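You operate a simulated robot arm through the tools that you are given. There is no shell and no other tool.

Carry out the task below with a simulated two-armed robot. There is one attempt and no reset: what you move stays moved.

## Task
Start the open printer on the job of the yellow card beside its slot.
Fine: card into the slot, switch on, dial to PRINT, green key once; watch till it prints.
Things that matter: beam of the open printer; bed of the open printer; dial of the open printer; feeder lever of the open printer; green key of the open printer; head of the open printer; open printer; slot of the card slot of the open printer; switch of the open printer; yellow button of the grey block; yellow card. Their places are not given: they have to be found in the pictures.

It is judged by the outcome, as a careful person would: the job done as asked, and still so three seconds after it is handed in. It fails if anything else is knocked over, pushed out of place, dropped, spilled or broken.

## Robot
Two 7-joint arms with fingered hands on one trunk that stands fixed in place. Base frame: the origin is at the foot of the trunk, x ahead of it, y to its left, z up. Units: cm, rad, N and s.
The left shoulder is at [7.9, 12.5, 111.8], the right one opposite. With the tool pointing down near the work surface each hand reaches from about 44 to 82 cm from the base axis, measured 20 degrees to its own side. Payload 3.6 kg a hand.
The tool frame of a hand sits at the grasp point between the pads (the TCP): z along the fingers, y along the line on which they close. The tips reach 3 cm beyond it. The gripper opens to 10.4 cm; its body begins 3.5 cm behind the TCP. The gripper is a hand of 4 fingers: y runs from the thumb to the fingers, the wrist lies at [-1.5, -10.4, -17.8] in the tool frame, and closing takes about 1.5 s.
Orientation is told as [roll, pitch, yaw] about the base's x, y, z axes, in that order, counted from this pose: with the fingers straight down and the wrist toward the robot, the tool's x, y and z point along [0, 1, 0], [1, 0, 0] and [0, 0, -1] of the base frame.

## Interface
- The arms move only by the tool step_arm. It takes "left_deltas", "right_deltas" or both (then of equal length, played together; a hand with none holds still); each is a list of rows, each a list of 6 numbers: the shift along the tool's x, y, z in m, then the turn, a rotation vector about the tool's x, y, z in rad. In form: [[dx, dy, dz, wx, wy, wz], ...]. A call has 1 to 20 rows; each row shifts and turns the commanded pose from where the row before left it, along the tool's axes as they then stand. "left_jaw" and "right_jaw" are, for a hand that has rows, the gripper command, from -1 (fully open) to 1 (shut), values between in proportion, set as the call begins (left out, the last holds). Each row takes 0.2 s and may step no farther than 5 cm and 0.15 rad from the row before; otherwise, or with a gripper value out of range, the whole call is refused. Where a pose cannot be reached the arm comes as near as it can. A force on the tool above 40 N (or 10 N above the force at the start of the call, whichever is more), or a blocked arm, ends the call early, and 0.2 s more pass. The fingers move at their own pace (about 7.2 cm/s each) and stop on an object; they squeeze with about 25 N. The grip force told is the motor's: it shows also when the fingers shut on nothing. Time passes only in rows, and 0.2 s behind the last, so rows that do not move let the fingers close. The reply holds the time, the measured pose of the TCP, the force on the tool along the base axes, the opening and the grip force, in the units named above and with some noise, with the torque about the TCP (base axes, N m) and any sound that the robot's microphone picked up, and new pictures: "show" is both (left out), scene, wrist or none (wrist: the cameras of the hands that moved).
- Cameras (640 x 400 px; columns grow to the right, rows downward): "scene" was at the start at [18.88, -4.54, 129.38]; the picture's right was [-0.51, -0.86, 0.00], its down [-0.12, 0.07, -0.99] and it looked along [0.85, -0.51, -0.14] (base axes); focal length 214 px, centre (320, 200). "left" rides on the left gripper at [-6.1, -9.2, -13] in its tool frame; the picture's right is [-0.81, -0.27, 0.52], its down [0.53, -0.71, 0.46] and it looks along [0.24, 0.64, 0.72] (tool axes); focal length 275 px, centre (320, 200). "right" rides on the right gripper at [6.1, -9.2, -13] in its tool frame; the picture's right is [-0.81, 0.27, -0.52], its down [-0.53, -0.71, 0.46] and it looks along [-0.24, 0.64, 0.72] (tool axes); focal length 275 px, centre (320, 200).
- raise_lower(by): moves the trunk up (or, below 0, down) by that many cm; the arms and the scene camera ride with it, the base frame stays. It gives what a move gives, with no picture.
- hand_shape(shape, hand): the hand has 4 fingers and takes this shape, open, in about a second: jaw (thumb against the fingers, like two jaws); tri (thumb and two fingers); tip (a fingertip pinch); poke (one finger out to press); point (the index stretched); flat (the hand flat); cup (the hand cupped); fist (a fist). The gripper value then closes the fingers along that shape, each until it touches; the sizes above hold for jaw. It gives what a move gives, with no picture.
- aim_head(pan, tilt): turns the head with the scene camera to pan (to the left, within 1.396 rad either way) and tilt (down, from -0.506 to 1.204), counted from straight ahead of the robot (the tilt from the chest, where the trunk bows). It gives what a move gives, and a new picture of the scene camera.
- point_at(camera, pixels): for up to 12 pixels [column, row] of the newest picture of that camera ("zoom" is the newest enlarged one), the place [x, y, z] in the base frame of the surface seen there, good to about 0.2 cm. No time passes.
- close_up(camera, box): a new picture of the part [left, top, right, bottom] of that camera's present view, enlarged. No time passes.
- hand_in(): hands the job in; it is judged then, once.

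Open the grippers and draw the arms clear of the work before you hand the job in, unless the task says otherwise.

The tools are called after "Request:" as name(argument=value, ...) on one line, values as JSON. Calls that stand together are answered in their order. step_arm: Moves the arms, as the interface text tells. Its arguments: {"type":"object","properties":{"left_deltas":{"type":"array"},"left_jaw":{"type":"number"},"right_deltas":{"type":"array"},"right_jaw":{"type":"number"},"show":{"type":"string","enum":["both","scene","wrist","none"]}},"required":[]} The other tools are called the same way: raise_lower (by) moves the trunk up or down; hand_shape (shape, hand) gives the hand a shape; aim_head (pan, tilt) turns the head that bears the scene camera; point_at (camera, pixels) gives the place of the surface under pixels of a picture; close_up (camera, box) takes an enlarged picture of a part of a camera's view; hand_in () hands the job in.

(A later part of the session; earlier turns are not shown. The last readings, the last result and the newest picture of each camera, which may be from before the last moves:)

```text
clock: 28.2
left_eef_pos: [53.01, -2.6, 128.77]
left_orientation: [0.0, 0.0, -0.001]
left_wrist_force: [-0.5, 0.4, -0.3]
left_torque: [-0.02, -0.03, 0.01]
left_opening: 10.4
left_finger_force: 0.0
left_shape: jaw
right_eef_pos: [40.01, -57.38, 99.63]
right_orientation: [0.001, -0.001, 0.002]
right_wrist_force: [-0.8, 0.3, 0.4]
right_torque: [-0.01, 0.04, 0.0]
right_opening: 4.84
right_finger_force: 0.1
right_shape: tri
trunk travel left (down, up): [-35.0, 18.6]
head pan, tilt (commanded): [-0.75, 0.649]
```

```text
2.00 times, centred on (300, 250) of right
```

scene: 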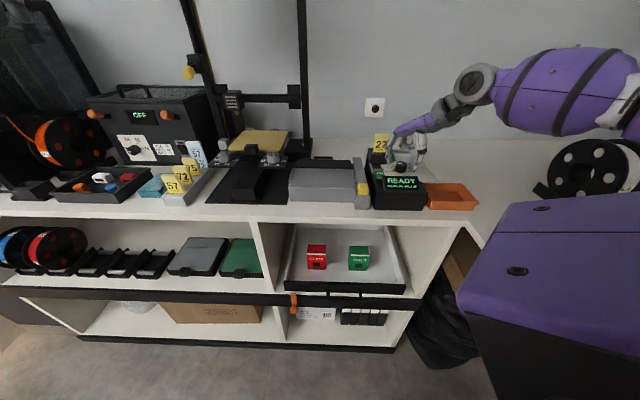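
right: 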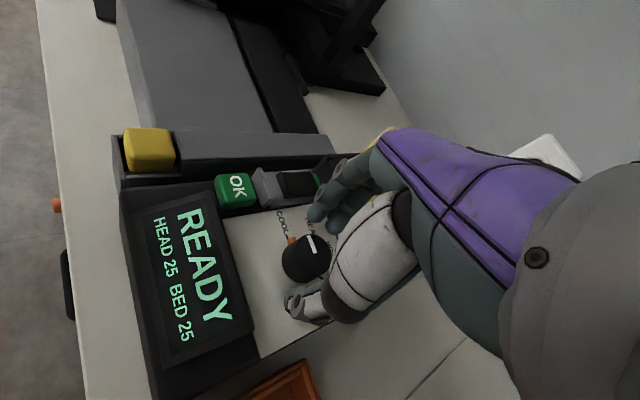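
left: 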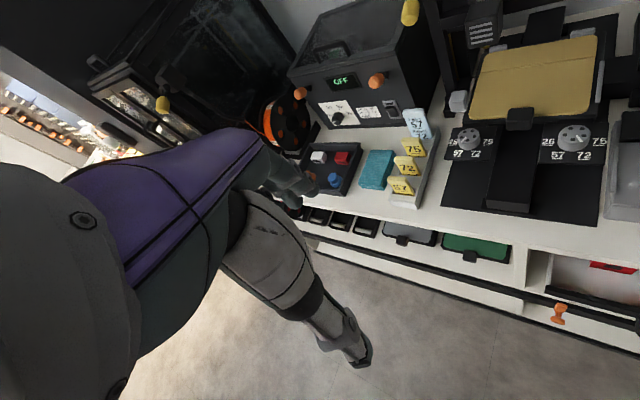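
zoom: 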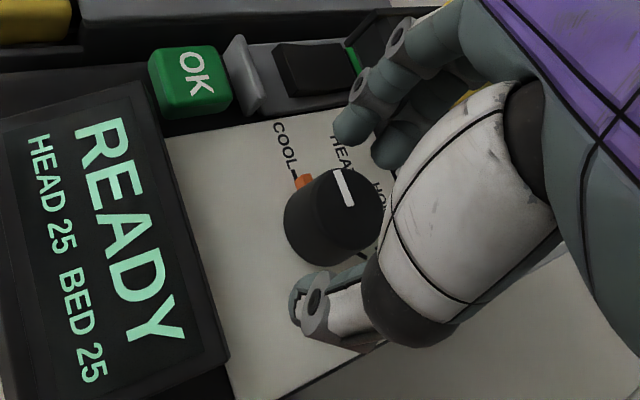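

The knob lies between the thumb and the two fingers. I close on it.

Request:
step_arm(right_deltas=[[0, 0, 0.001, 0, 0, 0], [0, 0, 0, 0, 0, 0], [0, 0, 0, 0, 0, 0], [0, 0, 0, 0, 0, 0], [0, 0, 0, 0, 0, 0]], right_jaw=1, show="none")

Request:
close_up(camera="scene", box=[362, 130, 434, 190])

Request:
close_up(camera="right", box=[200, 150, 400, 350])

```text
clock: 29.4
left_eef_pos: [52.86, -2.55, 128.86]
left_orientation: [0.0, 0.0, -0.001]
left_wrist_force: [-0.2, 0.0, -0.6]
left_torque: [-0.02, 0.03, 0.0]
left_opening: 10.39
left_finger_force: 0.0
left_shape: jaw
right_eef_pos: [40.0, -57.34, 99.62]
right_orientation: [-0.001, 0.0, 0.0]
right_wrist_force: [-1.2, 0.5, -2.4]
right_torque: [0.03, 0.03, 0.01]
right_opening: 2.15
right_finger_force: 25.0
right_shape: tri
trunk travel left (down, up): [-35.0, 18.6]
head pan, tilt (commanded): [-0.75, 0.649]
```

```text
6.67 times, centred on (398, 160) of scene
```

zoom: 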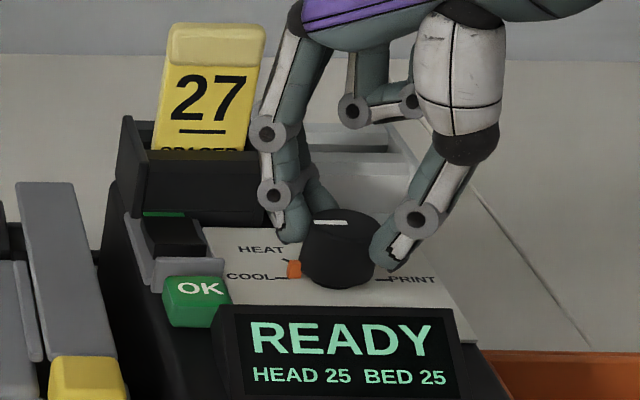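

```text
2.00 times, centred on (300, 250) of right
```

zoom: 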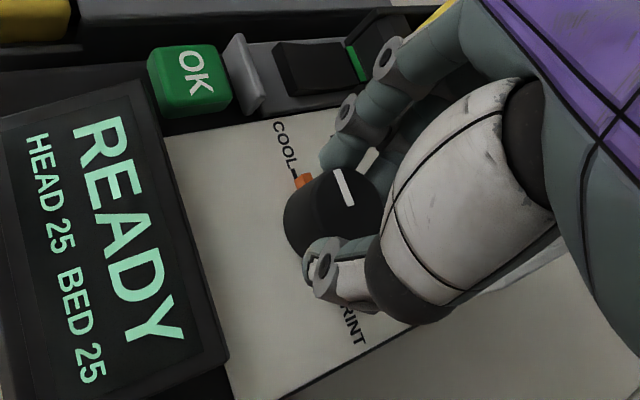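

Grip is firm with little side force. I turn 30° clockwise (tool +z) about the knob axis and check.

Request:
step_arm(right_deltas=[[0, -0.0004, 0, 0, 0, 0.131], [0, -0.0004, 0, 0, 0, 0.131], [0, -0.0004, 0, 0, 0, 0.131], [0, -0.0004, 0, 0, 0, 0.131], [0, 0, 0, 0, 0, 0]], show="none")

Request:
close_up(camera="scene", box=[362, 130, 434, 190])

Request:
close_up(camera="right", box=[200, 150, 400, 350])

```text
clock: 30.6
left_eef_pos: [52.96, -2.67, 128.77]
left_orientation: [0.002, 0.001, 0.002]
left_wrist_force: [-0.2, 0.1, 0.0]
left_torque: [0.01, -0.02, 0.0]
left_opening: 10.39
left_finger_force: 0.1
left_shape: jaw
right_eef_pos: [39.91, -57.49, 99.86]
right_orientation: [-0.001, 0.003, -0.525]
right_wrist_force: [2.4, 1.7, -8.1]
right_torque: [0.04, -0.14, -0.01]
right_opening: 2.1
right_finger_force: 24.9
right_shape: tri
trunk travel left (down, up): [-35.0, 18.6]
head pan, tilt (commanded): [-0.75, 0.649]
```

```text
6.67 times, centred on (398, 160) of scene
```

zoom: 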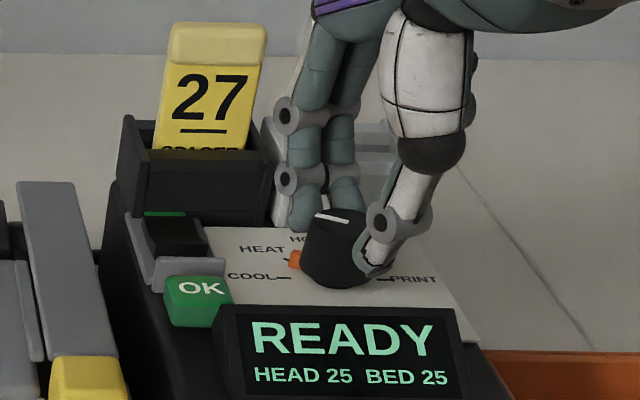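

```text
2.00 times, centred on (300, 250) of right
```

zoom: 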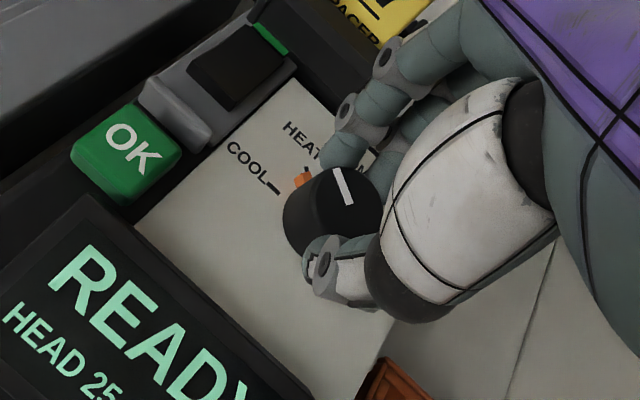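

The knob turned with the hand (pointer between COOL and HEAT). I continue another 60° clockwise, easing down 0.2 cm to relieve the upward pull.

Request:
step_arm(right_deltas=[[0, -0.0004, 0.001, 0, 0, 0.131], [0, -0.0004, 0.001, 0, 0, 0.131], [0, -0.0004, 0, 0, 0, 0.131], [0, -0.0004, 0, 0, 0, 0.131], [0, 0, 0, 0, 0, 0]], show="none")

Request:
close_up(camera="scene", box=[362, 130, 434, 190])

Request:
close_up(camera="right", box=[200, 150, 400, 350])

```text
clock: 31.8
left_eef_pos: [52.87, -2.75, 128.89]
left_orientation: [0.001, 0.0, -0.001]
left_wrist_force: [0.6, -1.1, -0.1]
left_torque: [0.0, 0.02, 0.0]
left_opening: 10.38
left_finger_force: 0.0
left_shape: jaw
right_eef_pos: [39.74, -57.35, 99.48]
right_orientation: [0.0, -0.004, -1.051]
right_wrist_force: [-0.6, -3.5, 7.2]
right_torque: [-0.12, 0.0, 0.0]
right_opening: 2.09
right_finger_force: 24.6
right_shape: tri
trunk travel left (down, up): [-35.0, 18.6]
head pan, tilt (commanded): [-0.75, 0.649]
```

```text
6.67 times, centred on (398, 160) of scene
```

zoom: 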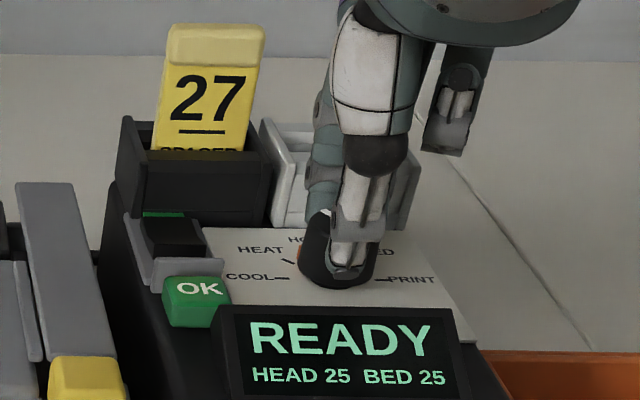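

```text
2.00 times, centred on (300, 250) of right
```

zoom: 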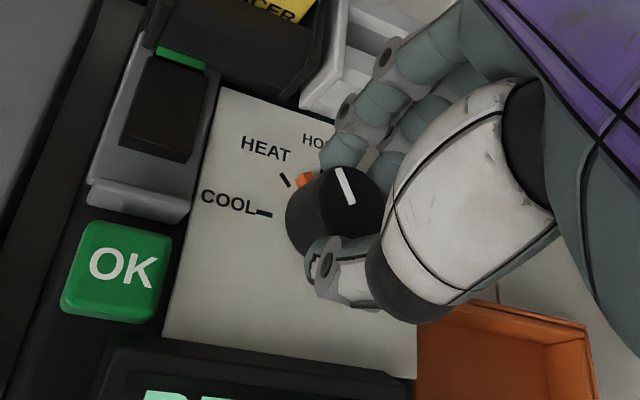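

The pointer is now just past HEAT (60°). I continue 30° more to yaw -90°.

Request:
step_arm(right_deltas=[[0, -0.0004, -0.001, 0, 0, 0.131], [0, -0.0004, 0, 0, 0, 0.131], [0, -0.0004, 0, 0, 0, 0.131], [0, -0.0004, 0, 0, 0, 0.131], [0, 0, 0, 0, 0, 0]], show="none")

Request:
close_up(camera="scene", box=[362, 130, 434, 190])

Request:
close_up(camera="right", box=[200, 150, 400, 350])

```text
clock: 33.0
left_eef_pos: [52.82, -2.96, 128.87]
left_orientation: [-0.001, -0.001, 0.001]
left_wrist_force: [-0.3, -0.7, -0.2]
left_torque: [0.0, 0.01, 0.0]
left_opening: 10.38
left_finger_force: 0.1
left_shape: jaw
right_eef_pos: [39.88, -57.32, 99.7]
right_orientation: [-0.001, 0.001, -1.574]
right_wrist_force: [2.1, -4.7, 0.3]
right_torque: [-0.16, -0.02, 0.01]
right_opening: 2.14
right_finger_force: 24.9
right_shape: tri
trunk travel left (down, up): [-35.0, 18.6]
head pan, tilt (commanded): [-0.75, 0.649]
```

```text
6.67 times, centred on (398, 160) of scene
```

zoom: 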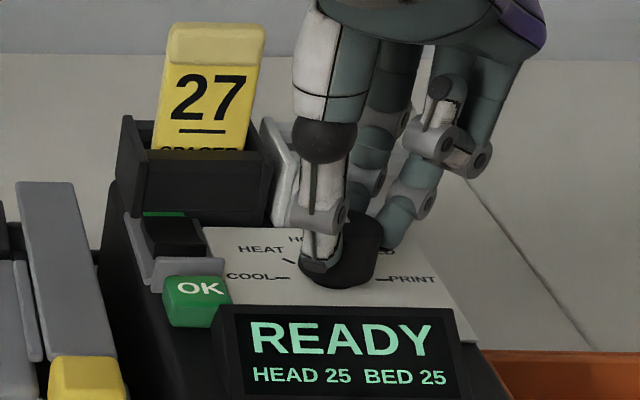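

```text
2.00 times, centred on (300, 250) of right
```

zoom: 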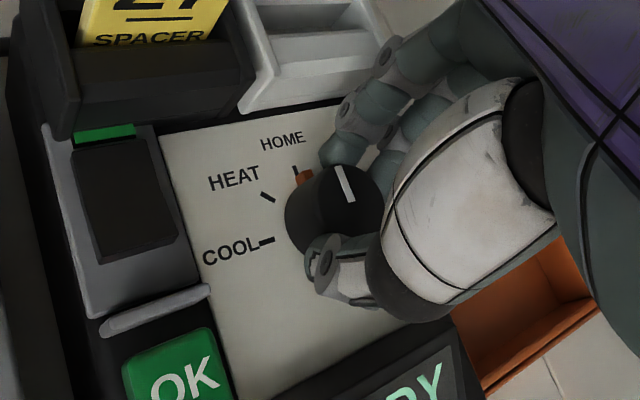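

The pointer is at HOME (90°). I open the fingers, raise 3.5 cm, turn the hand back 90° counter-clockwise and come down again for the second stroke.

Request:
step_arm(right_deltas=[[0, 0, 0, 0, 0, 0], [0, 0, 0, 0, 0, 0], [0, 0, 0, 0, 0, 0], [0, 0, -0.015, 0, 0, 0], [0, 0, -0.02, 0, 0, 0], [0, 0.0004, 0, 0, 0, -0.131], [0, 0.0004, 0, 0, 0, -0.131], [0, 0.0004, 0, 0, 0, -0.131], [0, 0.0004, 0, 0, 0, -0.131], [0, 0.0004, 0, 0, 0, -0.131], [0, 0.0004, 0, 0, 0, -0.131], [0, 0.0004, 0, 0, 0, -0.131], [0, 0.0004, 0, 0, 0, -0.131], [0, 0.0004, 0, 0, 0, -0.131], [0, 0.0004, 0, 0, 0, -0.131], [0, 0.0004, 0, 0, 0, -0.131], [0, 0.0004, 0, 0, 0, -0.131], [0, 0, 0, 0, 0, 0]], right_jaw=0.08, show="none")

Request:
close_up(camera="scene", box=[362, 130, 434, 190])

Request:
close_up(camera="right", box=[200, 150, 400, 350])

```text
clock: 36.8
left_eef_pos: [52.93, -2.54, 128.94]
left_orientation: [0.0, -0.001, 0.0]
left_wrist_force: [0.0, -0.2, -0.1]
left_torque: [0.01, 0.02, -0.03]
left_opening: 10.35
left_finger_force: 0.1
left_shape: jaw
right_eef_pos: [40.1, -57.5, 103.22]
right_orientation: [-0.001, -0.001, 0.001]
right_wrist_force: [-0.7, -0.2, -0.4]
right_torque: [0.01, 0.0, -0.02]
right_opening: 4.76
right_finger_force: 0.1
right_shape: tri
trunk travel left (down, up): [-35.0, 18.6]
head pan, tilt (commanded): [-0.75, 0.649]
```

```text
6.67 times, centred on (398, 160) of scene
```

zoom: 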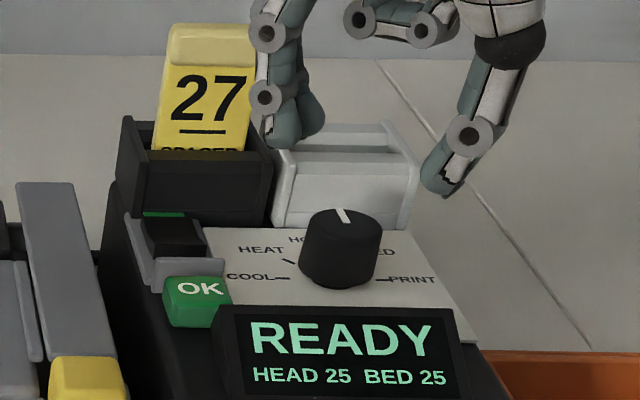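

```text
2.00 times, centred on (300, 250) of right
```

zoom: 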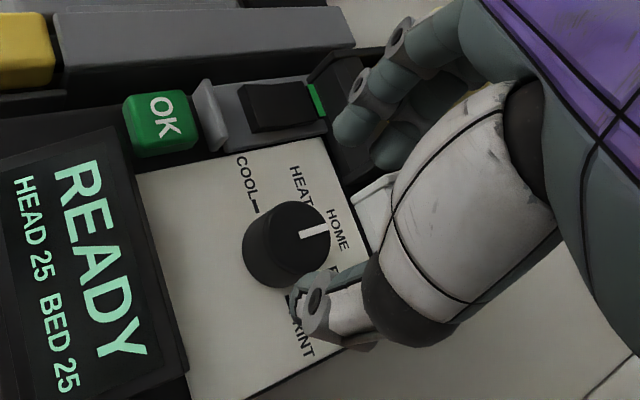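

The knob's mark points at HOME and the hand is back at yaw 0. I lower 3.3 cm (staying just above the pointer nub), then close.

Request:
step_arm(right_deltas=[[0, 0, 0.0165, 0, 0, 0], [0, 0, 0.0165, 0, 0, 0], [0, 0, 0, 0, 0, 0]], show="none")

Request:
step_arm(right_deltas=[[0, 0, 0, 0, 0, 0], [0, 0, 0, 0, 0, 0], [0, 0, 0, 0, 0, 0], [0, 0, 0, 0, 0, 0], [0, 0, 0, 0, 0, 0]], right_jaw=1, show="none")

Request:
close_up(camera="scene", box=[362, 130, 434, 190])

Request:
close_up(camera="right", box=[200, 150, 400, 350])

```text
clock: 37.6
left_eef_pos: [52.9, -2.61, 128.85]
left_orientation: [-0.001, 0.001, -0.001]
left_wrist_force: [-0.3, 0.9, -0.5]
left_torque: [0.02, 0.0, -0.03]
left_opening: 10.36
left_finger_force: 0.2
left_shape: jaw
right_eef_pos: [39.94, -57.49, 99.95]
right_orientation: [0.0, 0.0, -0.001]
right_wrist_force: [-0.3, 1.2, -0.4]
right_torque: [-0.01, 0.01, 0.0]
right_opening: 4.78
right_finger_force: 0.1
right_shape: tri
trunk travel left (down, up): [-35.0, 18.6]
head pan, tilt (commanded): [-0.75, 0.649]
```

```text
clock: 38.8
left_eef_pos: [52.9, -2.55, 128.79]
left_orientation: [0.0, 0.001, 0.001]
left_wrist_force: [-0.2, 0.2, -0.5]
left_torque: [0.03, -0.02, 0.01]
left_opening: 10.39
left_finger_force: 0.0
left_shape: jaw
right_eef_pos: [39.98, -57.45, 99.91]
right_orientation: [0.0, -0.002, 0.0]
right_wrist_force: [-0.4, 1.3, -2.7]
right_torque: [0.06, 0.0, 0.0]
right_opening: 2.15
right_finger_force: 24.8
right_shape: tri
trunk travel left (down, up): [-35.0, 18.6]
head pan, tilt (commanded): [-0.75, 0.649]
```

```text
6.67 times, centred on (398, 160) of scene
```

zoom: 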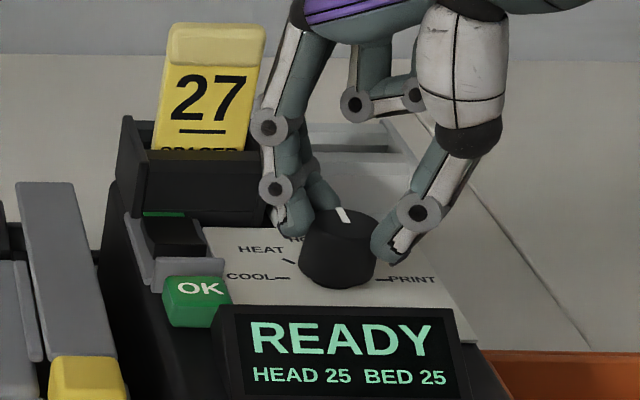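

```text
2.00 times, centred on (300, 250) of right
```

zoom: 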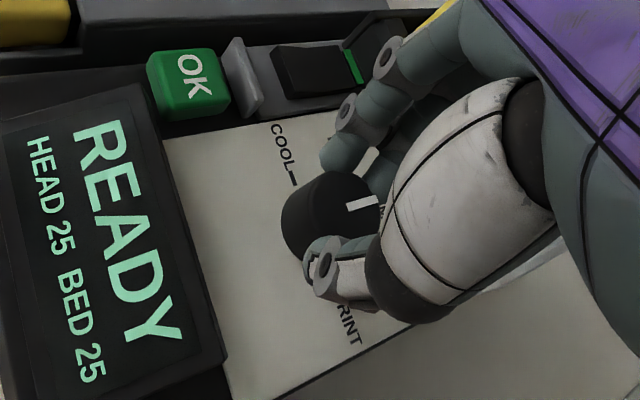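

The knob is gripped again with its mark at HOME. I turn 60° clockwise.

Request:
step_arm(right_deltas=[[0, -0.0004, 0, 0, 0, 0.131], [0, -0.0004, 0, 0, 0, 0.131], [0, -0.0004, 0, 0, 0, 0.131], [0, -0.0004, 0, 0, 0, 0.131], [0, -0.0004, 0, 0, 0, 0.131], [0, -0.0004, 0, 0, 0, 0.131], [0, -0.0004, 0, 0, 0, 0.131], [0, -0.0004, 0, 0, 0, 0.131], [0, 0, 0, 0, 0, 0]], show="none")

Request:
close_up(camera="scene", box=[362, 130, 434, 190])

Request:
close_up(camera="right", box=[200, 150, 400, 350])

```text
clock: 40.8
left_eef_pos: [52.99, -2.67, 128.83]
left_orientation: [0.0, -0.001, -0.002]
left_wrist_force: [0.3, -0.2, 0.4]
left_torque: [0.0, -0.04, 0.0]
left_opening: 10.37
left_finger_force: 0.0
left_shape: jaw
right_eef_pos: [39.82, -57.45, 99.85]
right_orientation: [0.002, 0.0, -1.052]
right_wrist_force: [5.2, 0.5, -0.2]
right_torque: [-0.05, -0.16, -0.02]
right_opening: 2.16
right_finger_force: 25.5
right_shape: tri
trunk travel left (down, up): [-35.0, 18.6]
head pan, tilt (commanded): [-0.75, 0.649]
```

```text
6.67 times, centred on (398, 160) of scene
```

zoom: 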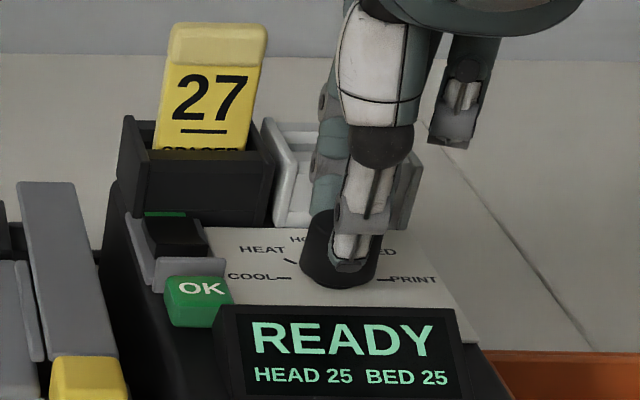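

```text
2.00 times, centred on (300, 250) of right
```

zoom: 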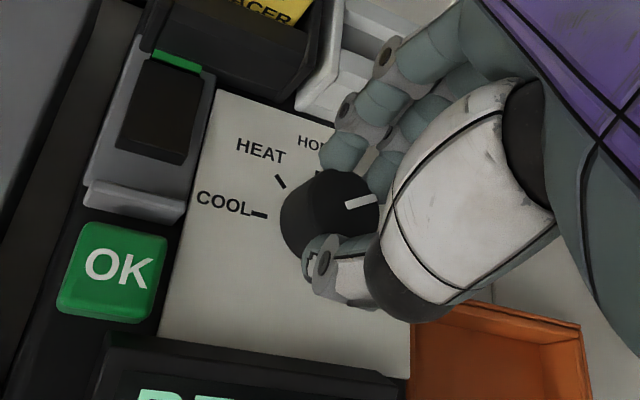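

The knob follows. I turn the last 30° to PRINT.

Request:
step_arm(right_deltas=[[0, -0.0004, 0, 0, 0, 0.131], [0, -0.0004, 0, 0, 0, 0.131], [0, -0.0004, 0, 0, 0, 0.131], [0, -0.0004, 0, 0, 0, 0.131], [0, 0, 0, 0, 0, 0]], show="none")

Request:
close_up(camera="right", box=[200, 150, 400, 350])

Request:
close_up(camera="scene", box=[362, 130, 434, 190])

```text
clock: 42.0
left_eef_pos: [52.96, -2.73, 128.81]
left_orientation: [0.0, 0.001, -0.001]
left_wrist_force: [-0.6, 0.1, -0.1]
left_torque: [0.0, -0.02, 0.0]
left_opening: 10.39
left_finger_force: 0.0
left_shape: jaw
right_eef_pos: [39.77, -57.28, 100.0]
right_orientation: [-0.001, -0.002, -1.575]
right_wrist_force: [7.7, -5.9, -0.5]
right_torque: [-0.25, -0.14, 0.08]
right_opening: 2.14
right_finger_force: 25.1
right_shape: tri
trunk travel left (down, up): [-35.0, 18.6]
head pan, tilt (commanded): [-0.75, 0.649]
```

```text
2.00 times, centred on (300, 250) of right
```

zoom: 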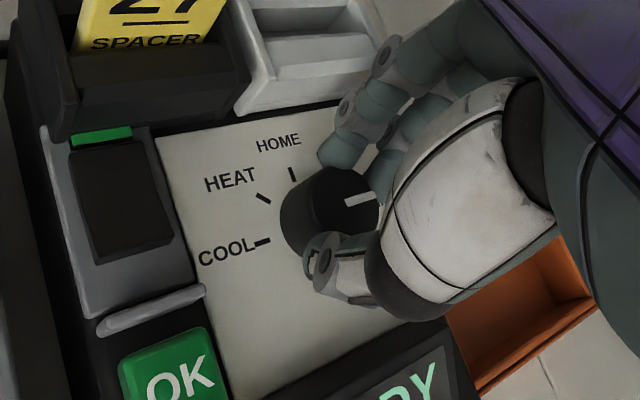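

```text
6.67 times, centred on (398, 160) of scene
```

zoom: 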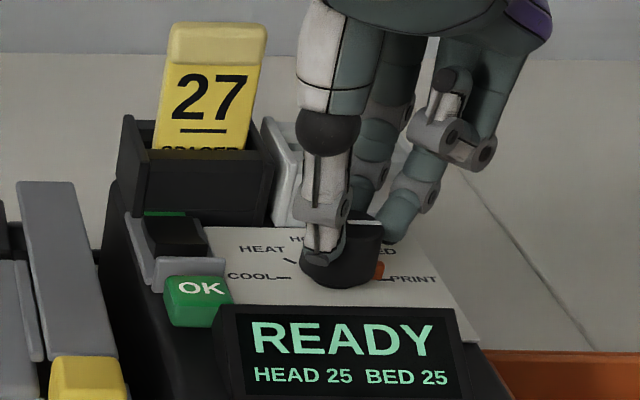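

The orange pointer is now at the PRINT tick (zoom (378,272)). I open the fingers and lift to inspect.

Request:
step_arm(right_deltas=[[0, 0, 0, 0, 0, 0], [0, 0, 0, 0, 0, 0], [0, 0, 0, 0, 0, 0], [0, 0, -0.02, 0, 0, 0], [0, 0, -0.04, 0, 0, 0], [0, 0, -0.04, 0, 0, 0], [0, 0, -0.03, 0, 0, 0], [0, -0.03, -0.02, 0, 0, 0], [0, 0, 0, 0, 0, 0]], right_jaw=0.08, show="wrist")

Request:
close_up(camera="scene", box=[362, 130, 434, 190])

Request:
close_up(camera="right", box=[100, 150, 340, 350])

```text
clock: 44.0
left_eef_pos: [52.89, -2.68, 128.77]
left_orientation: [0.001, 0.0, 0.0]
left_wrist_force: [-1.1, -0.7, -0.2]
left_torque: [0.02, 0.01, -0.02]
left_opening: 10.34
left_finger_force: 0.2
left_shape: jaw
right_eef_pos: [39.69, -54.4, 114.74]
right_orientation: [0.001, 0.003, -1.573]
right_wrist_force: [-0.3, 0.3, 0.3]
right_torque: [0.02, 0.0, 0.01]
right_opening: 4.77
right_finger_force: 0.1
right_shape: tri
trunk travel left (down, up): [-35.0, 18.6]
head pan, tilt (commanded): [-0.75, 0.649]
```

right: 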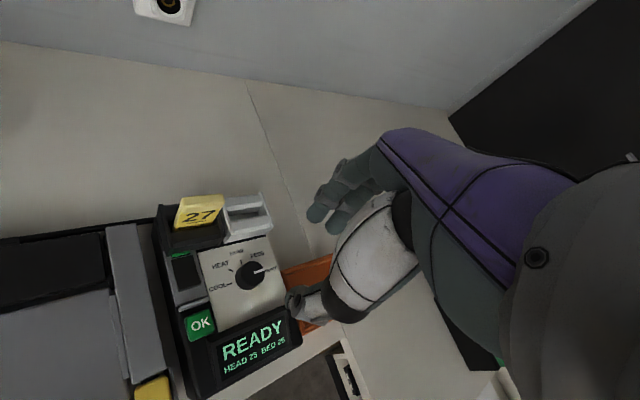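

```text
6.67 times, centred on (398, 160) of scene
```

zoom: 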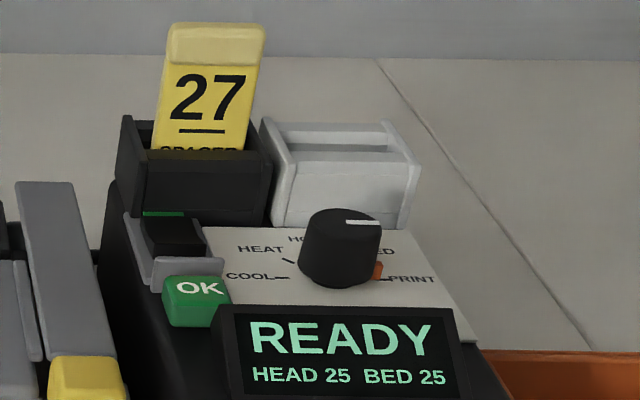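

```text
2.00 times, centred on (220, 250) of right
```

zoom: 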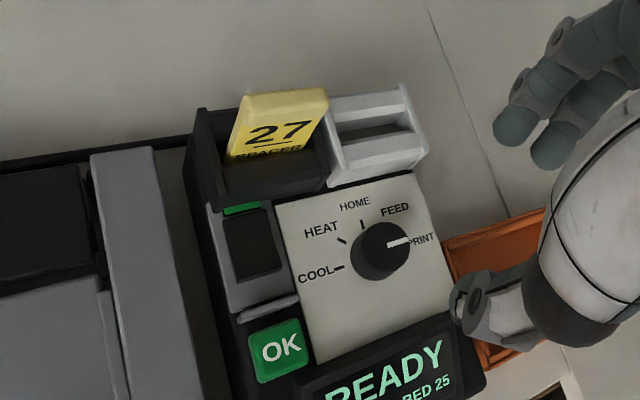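

I zoom in on the dial to make sure it sits at PRINT.

Request:
close_up(camera="right", box=[200, 235, 290, 310])

Request:
close_up(camera="scene", box=[384, 155, 416, 180])

```text
5.33 times, centred on (245, 272) of right
```

zoom: 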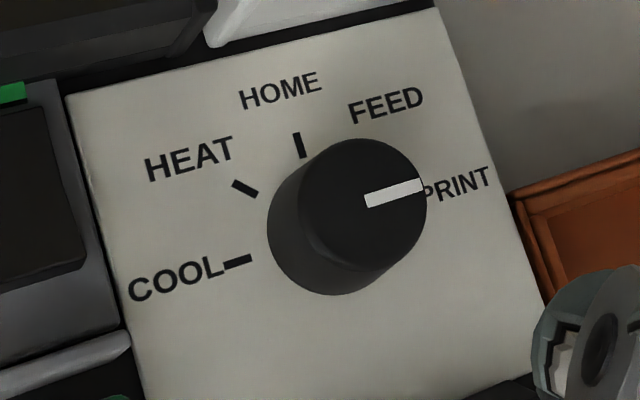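

```text
16.00 times, centred on (400, 168) of scene
```

zoom: 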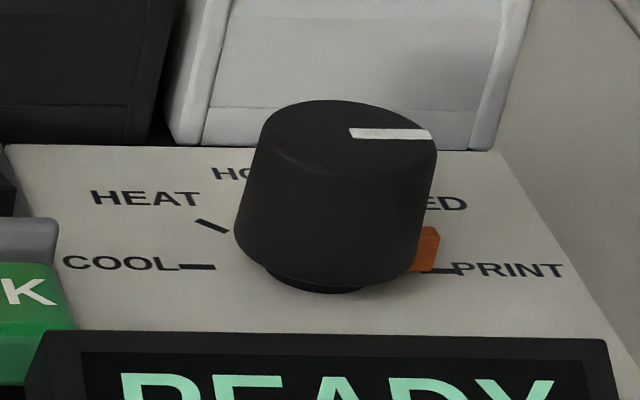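

The dial is exactly at PRINT. Before pressing the green key once, I look over the printer (head, beam, bed, feeder lever) for anything amiss.

Request:
aim_head(pan=-0.5, tilt=0.25)

Request:
close_up(camera="scene", box=[230, 40, 420, 160])

Request:
close_up(camera="scene", box=[230, 130, 420, 300])

```text
clock: 44.9
left_eef_pos: [52.81, -2.77, 128.81]
left_orientation: [0.0, 0.001, 0.001]
left_wrist_force: [0.7, -0.3, 0.4]
left_torque: [0.02, -0.03, -0.02]
left_opening: 10.37
left_finger_force: 0.2
left_shape: jaw
right_eef_pos: [39.68, -54.49, 114.87]
right_orientation: [0.002, -0.001, -1.571]
right_wrist_force: [-0.6, 0.2, 1.0]
right_torque: [0.02, 0.0, -0.04]
right_opening: 4.77
right_finger_force: 0.0
right_shape: tri
trunk travel left (down, up): [-35.0, 18.6]
head pan, tilt (commanded): [-0.499, 0.25]
```

scene: 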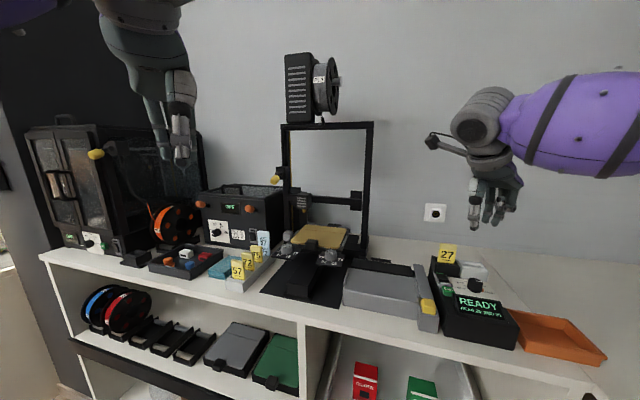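

```text
3.33 times, centred on (325, 100) of scene
```

zoom: 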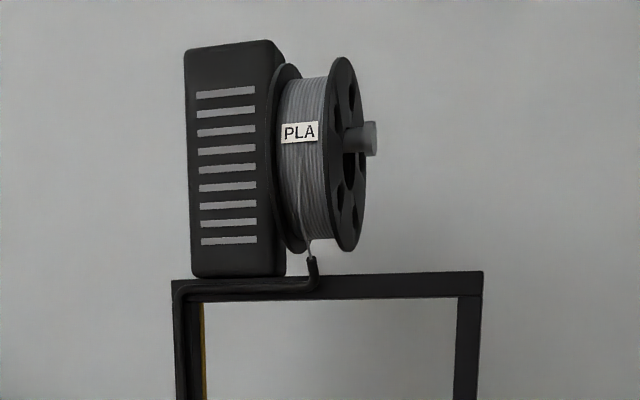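

```text
2.35 times, centred on (325, 215) of scene
```

zoom: 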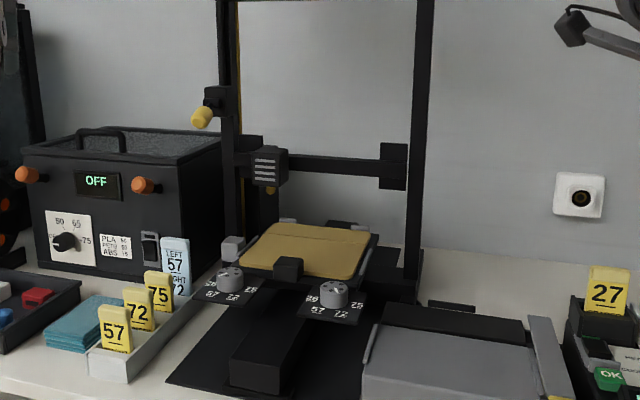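

PLA runs from the spool into the tube. I zoom in on the feeder lever and the head/bed.

Request:
close_up(camera="scene", box=[260, 150, 330, 220])

Request:
close_up(camera="scene", box=[265, 215, 365, 285])

Request:
point_at(camera="scene", pixels=[[320, 236], [277, 180], [300, 205], [284, 140], [368, 140], [300, 285], [176, 150], [355, 200]])

```text
5.71 times, centred on (295, 185) of scene
```

zoom: 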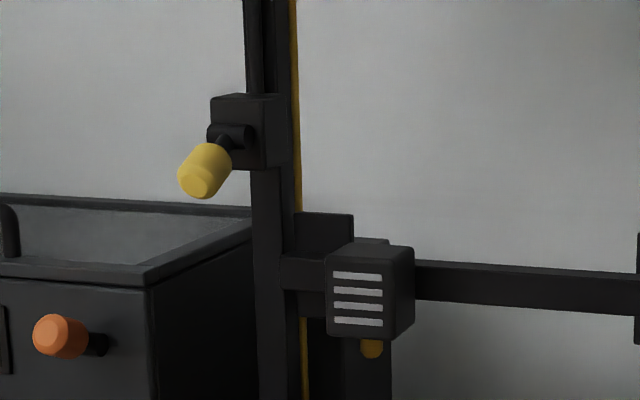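

```text
5.71 times, centred on (315, 250) of scene
```

zoom: 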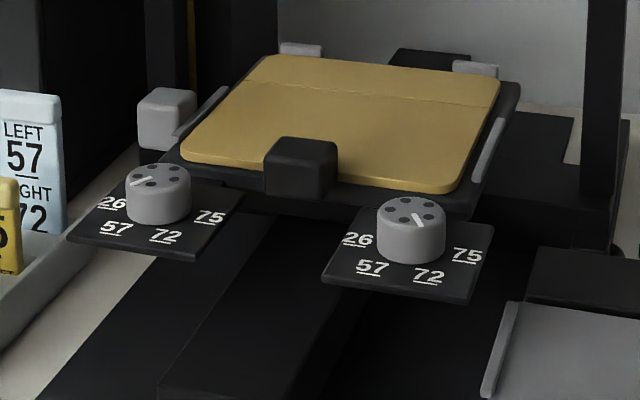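

```text
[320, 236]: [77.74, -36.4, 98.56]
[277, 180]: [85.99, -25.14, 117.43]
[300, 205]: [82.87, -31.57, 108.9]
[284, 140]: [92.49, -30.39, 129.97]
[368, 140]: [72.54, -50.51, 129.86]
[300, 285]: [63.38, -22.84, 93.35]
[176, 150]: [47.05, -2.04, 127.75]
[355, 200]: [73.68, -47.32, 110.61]
```

Nothing is in the way on the printer. I look back at the panel, bring the right hand to yaw -45° and give it the point shape for pressing the green key.

Request:
aim_head(pan=-0.75, tilt=0.649)

Request:
step_arm(right_deltas=[[0, 0, 0, 0, 0, -0.131], [0, 0, 0, 0, 0, -0.131], [0, 0, 0, 0, 0, -0.131], [0, 0, 0, 0, 0, -0.131], [0, 0, 0, 0, 0, -0.131], [0, 0, 0, 0, 0, -0.13], [0.016, -0.033, 0, 0, 0, 0], [0.016, -0.032, 0, 0, 0, 0], [0, 0, 0, 0, 0, 0]], show="none")

Request:
hand_shape(shape="point", hand="right")

Request:
step_arm(right_deltas=[[0, 0, 0, 0.13, 0, 0], [0, 0, 0, 0.13, 0, 0], [0, 0, 0, 0, 0, 0]], show="both")

```text
clock: 45.8
left_eef_pos: [52.79, -2.66, 128.82]
left_orientation: [0.001, 0.0, 0.0]
left_wrist_force: [-0.1, -0.2, -0.4]
left_torque: [-0.01, -0.01, 0.0]
left_opening: 10.37
left_finger_force: 0.0
left_shape: jaw
right_eef_pos: [39.75, -54.43, 114.81]
right_orientation: [0.001, 0.001, -1.572]
right_wrist_force: [0.2, -0.4, -0.7]
right_torque: [-0.03, 0.02, -0.01]
right_opening: 4.74
right_finger_force: 0.0
right_shape: tri
trunk travel left (down, up): [-35.0, 18.6]
head pan, tilt (commanded): [-0.75, 0.649]
```

scene: 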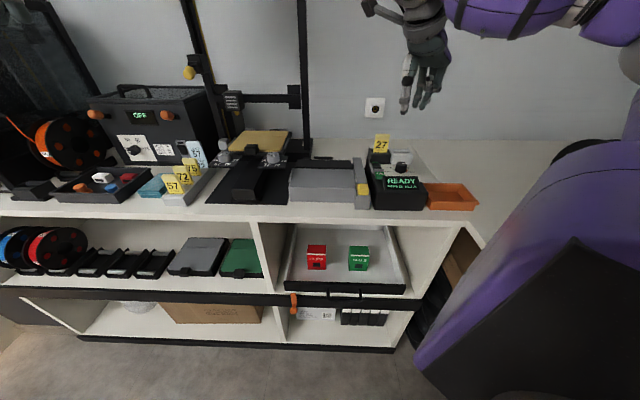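

```text
clock: 47.8
left_eef_pos: [52.79, -2.81, 128.76]
left_orientation: [0.0, 0.001, -0.001]
left_wrist_force: [0.2, 0.0, -0.1]
left_torque: [0.02, 0.0, -0.03]
left_opening: 10.35
left_finger_force: 0.1
left_shape: jaw
right_eef_pos: [37.63, -47.37, 115.07]
right_orientation: [0.0, 0.001, -0.786]
right_wrist_force: [-0.8, -0.1, -0.9]
right_torque: [0.01, 0.01, 0.0]
right_opening: 4.75
right_finger_force: 0.0
right_shape: tri
trunk travel left (down, up): [-35.0, 18.6]
head pan, tilt (commanded): [-0.75, 0.649]
```

```text
clock: 48.7
left_eef_pos: [52.88, -2.71, 128.83]
left_orientation: [0.001, 0.001, 0.001]
left_wrist_force: [0.0, 0.6, 0.0]
left_torque: [-0.02, 0.03, -0.02]
left_opening: 10.38
left_finger_force: 0.0
left_shape: jaw
right_eef_pos: [37.65, -47.49, 115.05]
right_orientation: [-0.001, 0.001, -0.788]
right_wrist_force: [-1.0, 0.4, 0.5]
right_torque: [0.0, 0.01, 0.0]
right_opening: 9.6
right_finger_force: 0.2
right_shape: point
trunk travel left (down, up): [-35.0, 18.6]
head pan, tilt (commanded): [-0.75, 0.649]
```

```text
clock: 49.5
left_eef_pos: [52.85, -2.69, 128.79]
left_orientation: [0.0, 0.0, 0.0]
left_wrist_force: [-0.6, 0.3, -0.4]
left_torque: [0.01, -0.03, 0.0]
left_opening: 10.36
left_finger_force: 0.0
left_shape: jaw
right_eef_pos: [37.58, -47.53, 115.16]
right_orientation: [0.0, 0.259, -0.786]
right_wrist_force: [-0.1, -0.7, -0.4]
right_torque: [0.02, 0.01, 0.0]
right_opening: 9.6
right_finger_force: 0.0
right_shape: point
trunk travel left (down, up): [-35.0, 18.6]
head pan, tilt (commanded): [-0.75, 0.649]
```

scene: 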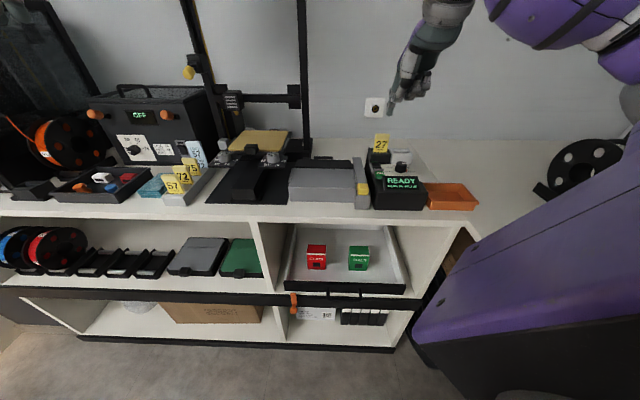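
right: 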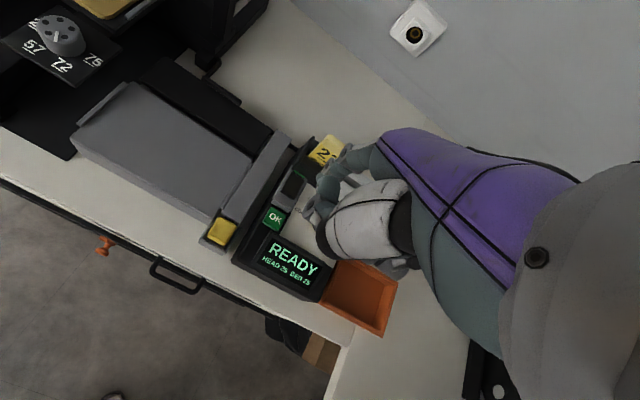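

The index hangs near (390,105) in the scene picture. I measure its tip and the green key.

Request:
close_up(camera="scene", box=[370, 60, 434, 120])

Request:
point_at(camera="zoom", pixels=[[205, 345], [205, 362], [185, 345], [222, 345], [210, 320], [270, 290], [300, 270], [340, 250], [240, 280]])

Request:
close_up(camera="scene", box=[362, 155, 426, 205])

Request:
point_at(camera="zoom", pixels=[[130, 195], [190, 195], [160, 207], [140, 215], [200, 212], [165, 200], [150, 240], [125, 175], [185, 175], [240, 195], [400, 200], [230, 270]])

```text
6.67 times, centred on (402, 90) of scene
```

zoom: 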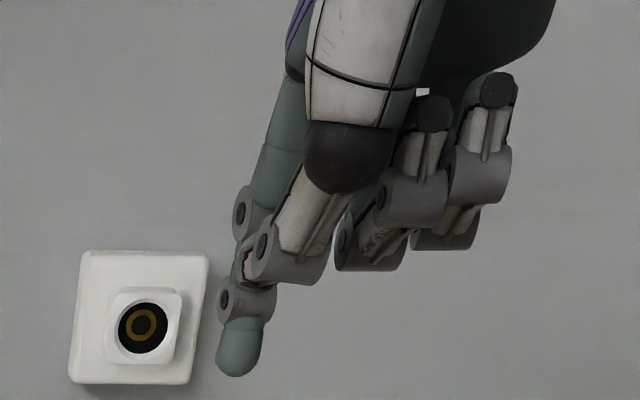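

```text
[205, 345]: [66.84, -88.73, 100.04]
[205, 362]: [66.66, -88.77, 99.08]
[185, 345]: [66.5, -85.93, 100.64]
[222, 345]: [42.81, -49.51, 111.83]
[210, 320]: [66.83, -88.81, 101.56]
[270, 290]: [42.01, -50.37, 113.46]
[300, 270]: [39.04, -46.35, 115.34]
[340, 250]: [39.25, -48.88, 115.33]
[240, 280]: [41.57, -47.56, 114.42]
```

```text
8.00 times, centred on (394, 180) of scene
```

zoom: 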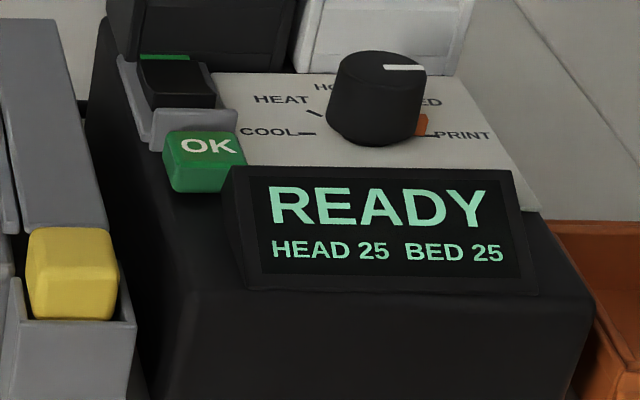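

```text
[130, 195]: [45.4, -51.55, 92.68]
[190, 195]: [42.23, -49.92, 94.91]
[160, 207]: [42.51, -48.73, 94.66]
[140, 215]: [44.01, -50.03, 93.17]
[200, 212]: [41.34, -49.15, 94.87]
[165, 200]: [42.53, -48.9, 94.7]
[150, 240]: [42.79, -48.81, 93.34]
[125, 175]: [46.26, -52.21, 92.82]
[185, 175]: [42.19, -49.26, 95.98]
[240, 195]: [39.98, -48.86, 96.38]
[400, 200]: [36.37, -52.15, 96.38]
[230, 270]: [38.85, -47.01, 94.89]
```

I sample the green key's top corners directly and then the fingertip at (240,360).

Request:
point_at(camera="zoom", pixels=[[172, 139], [230, 136], [238, 158], [182, 164], [205, 150], [195, 125], [160, 125], [300, 180], [500, 180], [240, 172]])

Request:
close_up(camera="scene", box=[370, 60, 434, 120])

Request:
point_at(camera="zoom", pixels=[[238, 350], [236, 370], [222, 350], [255, 345], [242, 330], [250, 300], [290, 275], [365, 265], [440, 245]])

```text
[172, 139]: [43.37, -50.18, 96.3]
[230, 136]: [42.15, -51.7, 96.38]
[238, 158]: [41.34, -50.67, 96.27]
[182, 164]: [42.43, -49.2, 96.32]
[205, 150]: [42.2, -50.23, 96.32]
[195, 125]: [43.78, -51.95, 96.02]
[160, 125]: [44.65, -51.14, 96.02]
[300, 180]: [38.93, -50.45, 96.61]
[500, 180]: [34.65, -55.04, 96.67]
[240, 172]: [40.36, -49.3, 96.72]
```

```text
6.67 times, centred on (402, 90) of scene
```

zoom: 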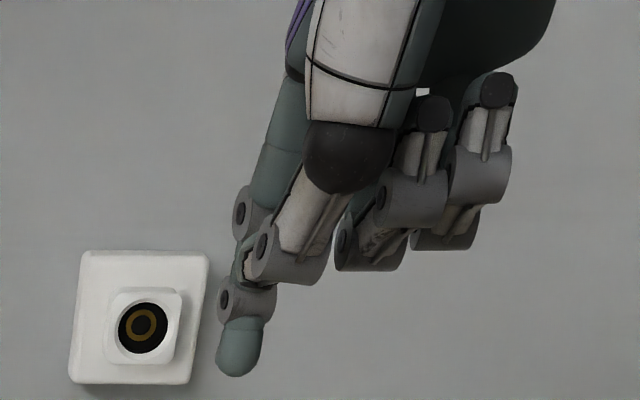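

```text
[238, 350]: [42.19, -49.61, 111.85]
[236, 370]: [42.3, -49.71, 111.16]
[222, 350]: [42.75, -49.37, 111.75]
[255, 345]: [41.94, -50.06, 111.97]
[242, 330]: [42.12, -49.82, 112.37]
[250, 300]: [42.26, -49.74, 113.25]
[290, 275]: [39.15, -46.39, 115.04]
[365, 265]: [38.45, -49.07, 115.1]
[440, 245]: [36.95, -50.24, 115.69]
```

Green key centre is at u≈5.73, v≈65.5, top z 96.3; the fingertip is at u≈5.2, v≈65.5, z≈110.9. I move 0.5 cm right and lower 13 cm to hover above the key.

Request:
step_arm(right_deltas=[[-0.005, 0.0084, 0.0314, 0, 0, 0], [0, 0.0084, 0.0314, 0, 0, 0], [0, 0.0084, 0.0314, 0, 0, 0], [0, 0.0084, 0.0314, 0, 0, 0], [0, 0, 0, 0, 0, 0]], show="wrist")

Request:
close_up(camera="scene", box=[362, 145, 426, 195])

Request:
close_up(camera="right", box=[220, 130, 400, 290])

```text
clock: 50.7
left_eef_pos: [52.84, -2.74, 128.84]
left_orientation: [-0.001, -0.001, 0.0]
left_wrist_force: [-0.2, 0.2, 0.3]
left_torque: [0.0, 0.02, 0.0]
left_opening: 10.37
left_finger_force: 0.0
left_shape: jaw
right_eef_pos: [37.27, -47.74, 102.06]
right_orientation: [0.0, 0.259, -0.788]
right_wrist_force: [0.2, 0.1, 1.1]
right_torque: [0.07, 0.01, -0.02]
right_opening: 9.58
right_finger_force: 0.0
right_shape: point
trunk travel left (down, up): [-35.0, 18.6]
head pan, tilt (commanded): [-0.75, 0.649]
```

right: 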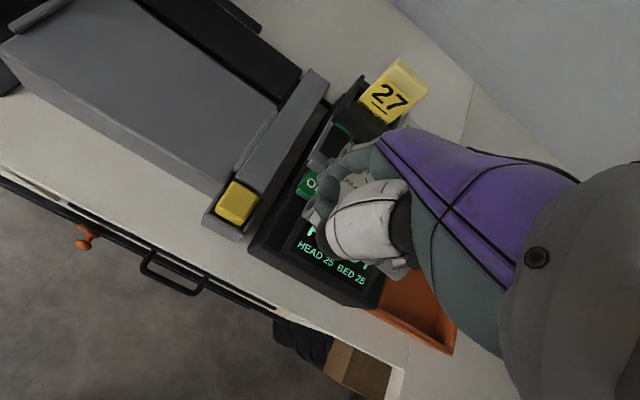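

```text
8.00 times, centred on (394, 170) of scene
```

zoom: 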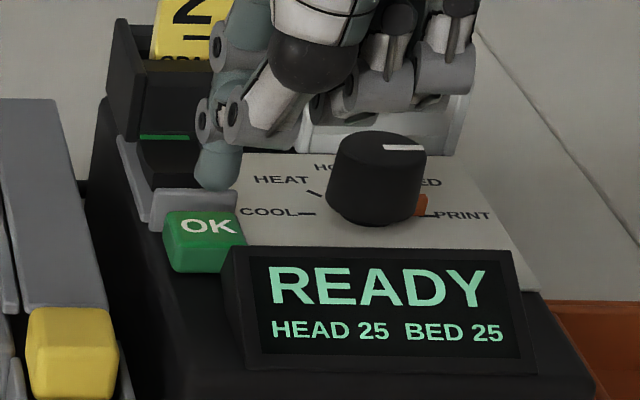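

```text
2.50 times, centred on (310, 210) of right
```

zoom: 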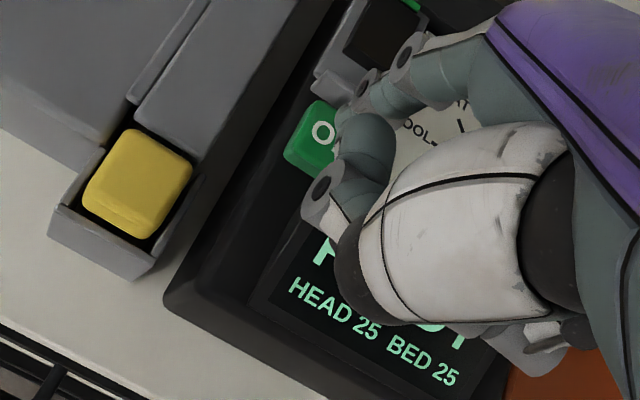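

I measure the tip at (217,175) to verify it hangs over the key.

Request:
close_up(camera="scene", box=[370, 150, 410, 182])

Request:
point_at(camera="zoom", pixels=[[215, 215], [215, 232], [195, 215], [240, 205], [220, 185], [205, 280], [205, 260]])

```text
12.50 times, centred on (390, 166) of scene
```

zoom: 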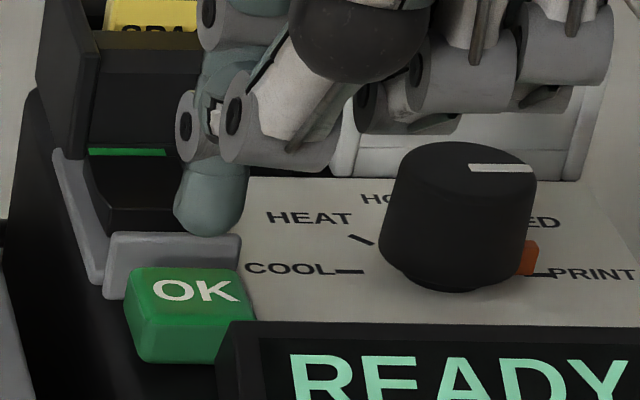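

```text
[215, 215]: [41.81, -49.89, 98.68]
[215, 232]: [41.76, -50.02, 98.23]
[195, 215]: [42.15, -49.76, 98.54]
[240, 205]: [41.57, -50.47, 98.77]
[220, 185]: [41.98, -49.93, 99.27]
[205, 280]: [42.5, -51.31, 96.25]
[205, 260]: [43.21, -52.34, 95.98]
```

The tip is centred over the key (u≈5.7, v≈65.4) with its bottom at z≈98.0. I lower 1.5 cm toward it.

Request:
step_arm(right_deltas=[[0, 0.001, 0.0039, 0, 0, 0], [0, 0.001, 0.0039, 0, 0, 0], [0, 0.001, 0.0039, 0, 0, 0], [0, 0.0008, 0.0029, 0, 0, 0], [0, 0, 0, 0, 0, 0]], show="none")

Request:
close_up(camera="scene", box=[370, 150, 418, 190])

```text
clock: 51.9
left_eef_pos: [52.97, -2.63, 128.77]
left_orientation: [0.001, 0.001, 0.001]
left_wrist_force: [0.3, -0.5, 0.9]
left_torque: [0.01, 0.0, -0.04]
left_opening: 10.36
left_finger_force: 0.2
left_shape: jaw
right_eef_pos: [37.05, -47.63, 100.57]
right_orientation: [-0.001, 0.261, -0.787]
right_wrist_force: [1.1, 0.5, 1.0]
right_torque: [0.05, -0.03, 0.02]
right_opening: 9.63
right_finger_force: 0.0
right_shape: point
trunk travel left (down, up): [-35.0, 18.6]
head pan, tilt (commanded): [-0.75, 0.649]
```

```text
10.00 times, centred on (394, 170) of scene
```

zoom: 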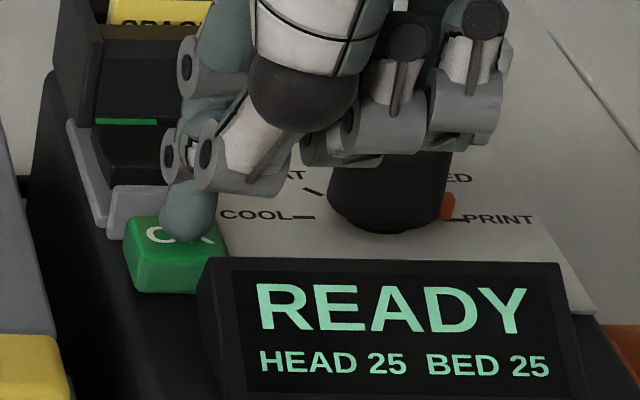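

The tip is just at the key's surface. I press 0.4 cm down.

Request:
step_arm(right_deltas=[[0, 0.0005, 0.0019, 0, 0, 0], [0, 0.0005, 0.0019, 0, 0, 0]], show="none")

Request:
close_up(camera="scene", box=[370, 150, 418, 190])

```text
clock: 52.5
left_eef_pos: [52.85, -2.66, 128.83]
left_orientation: [0.001, 0.0, 0.001]
left_wrist_force: [0.5, 1.0, 0.0]
left_torque: [0.0, -0.01, 0.02]
left_opening: 10.41
left_finger_force: 0.0
left_shape: jaw
right_eef_pos: [37.3, -47.76, 100.08]
right_orientation: [0.0, 0.26, -0.786]
right_wrist_force: [-0.5, -0.6, 2.3]
right_torque: [-0.1, -0.12, -0.02]
right_opening: 9.58
right_finger_force: 0.2
right_shape: point
trunk travel left (down, up): [-35.0, 18.6]
head pan, tilt (commanded): [-0.75, 0.649]
heard: click
```

```text
10.00 times, centred on (394, 170) of scene
```

zoom: 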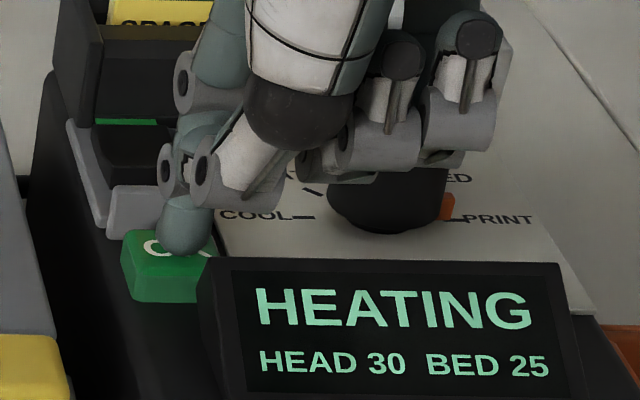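

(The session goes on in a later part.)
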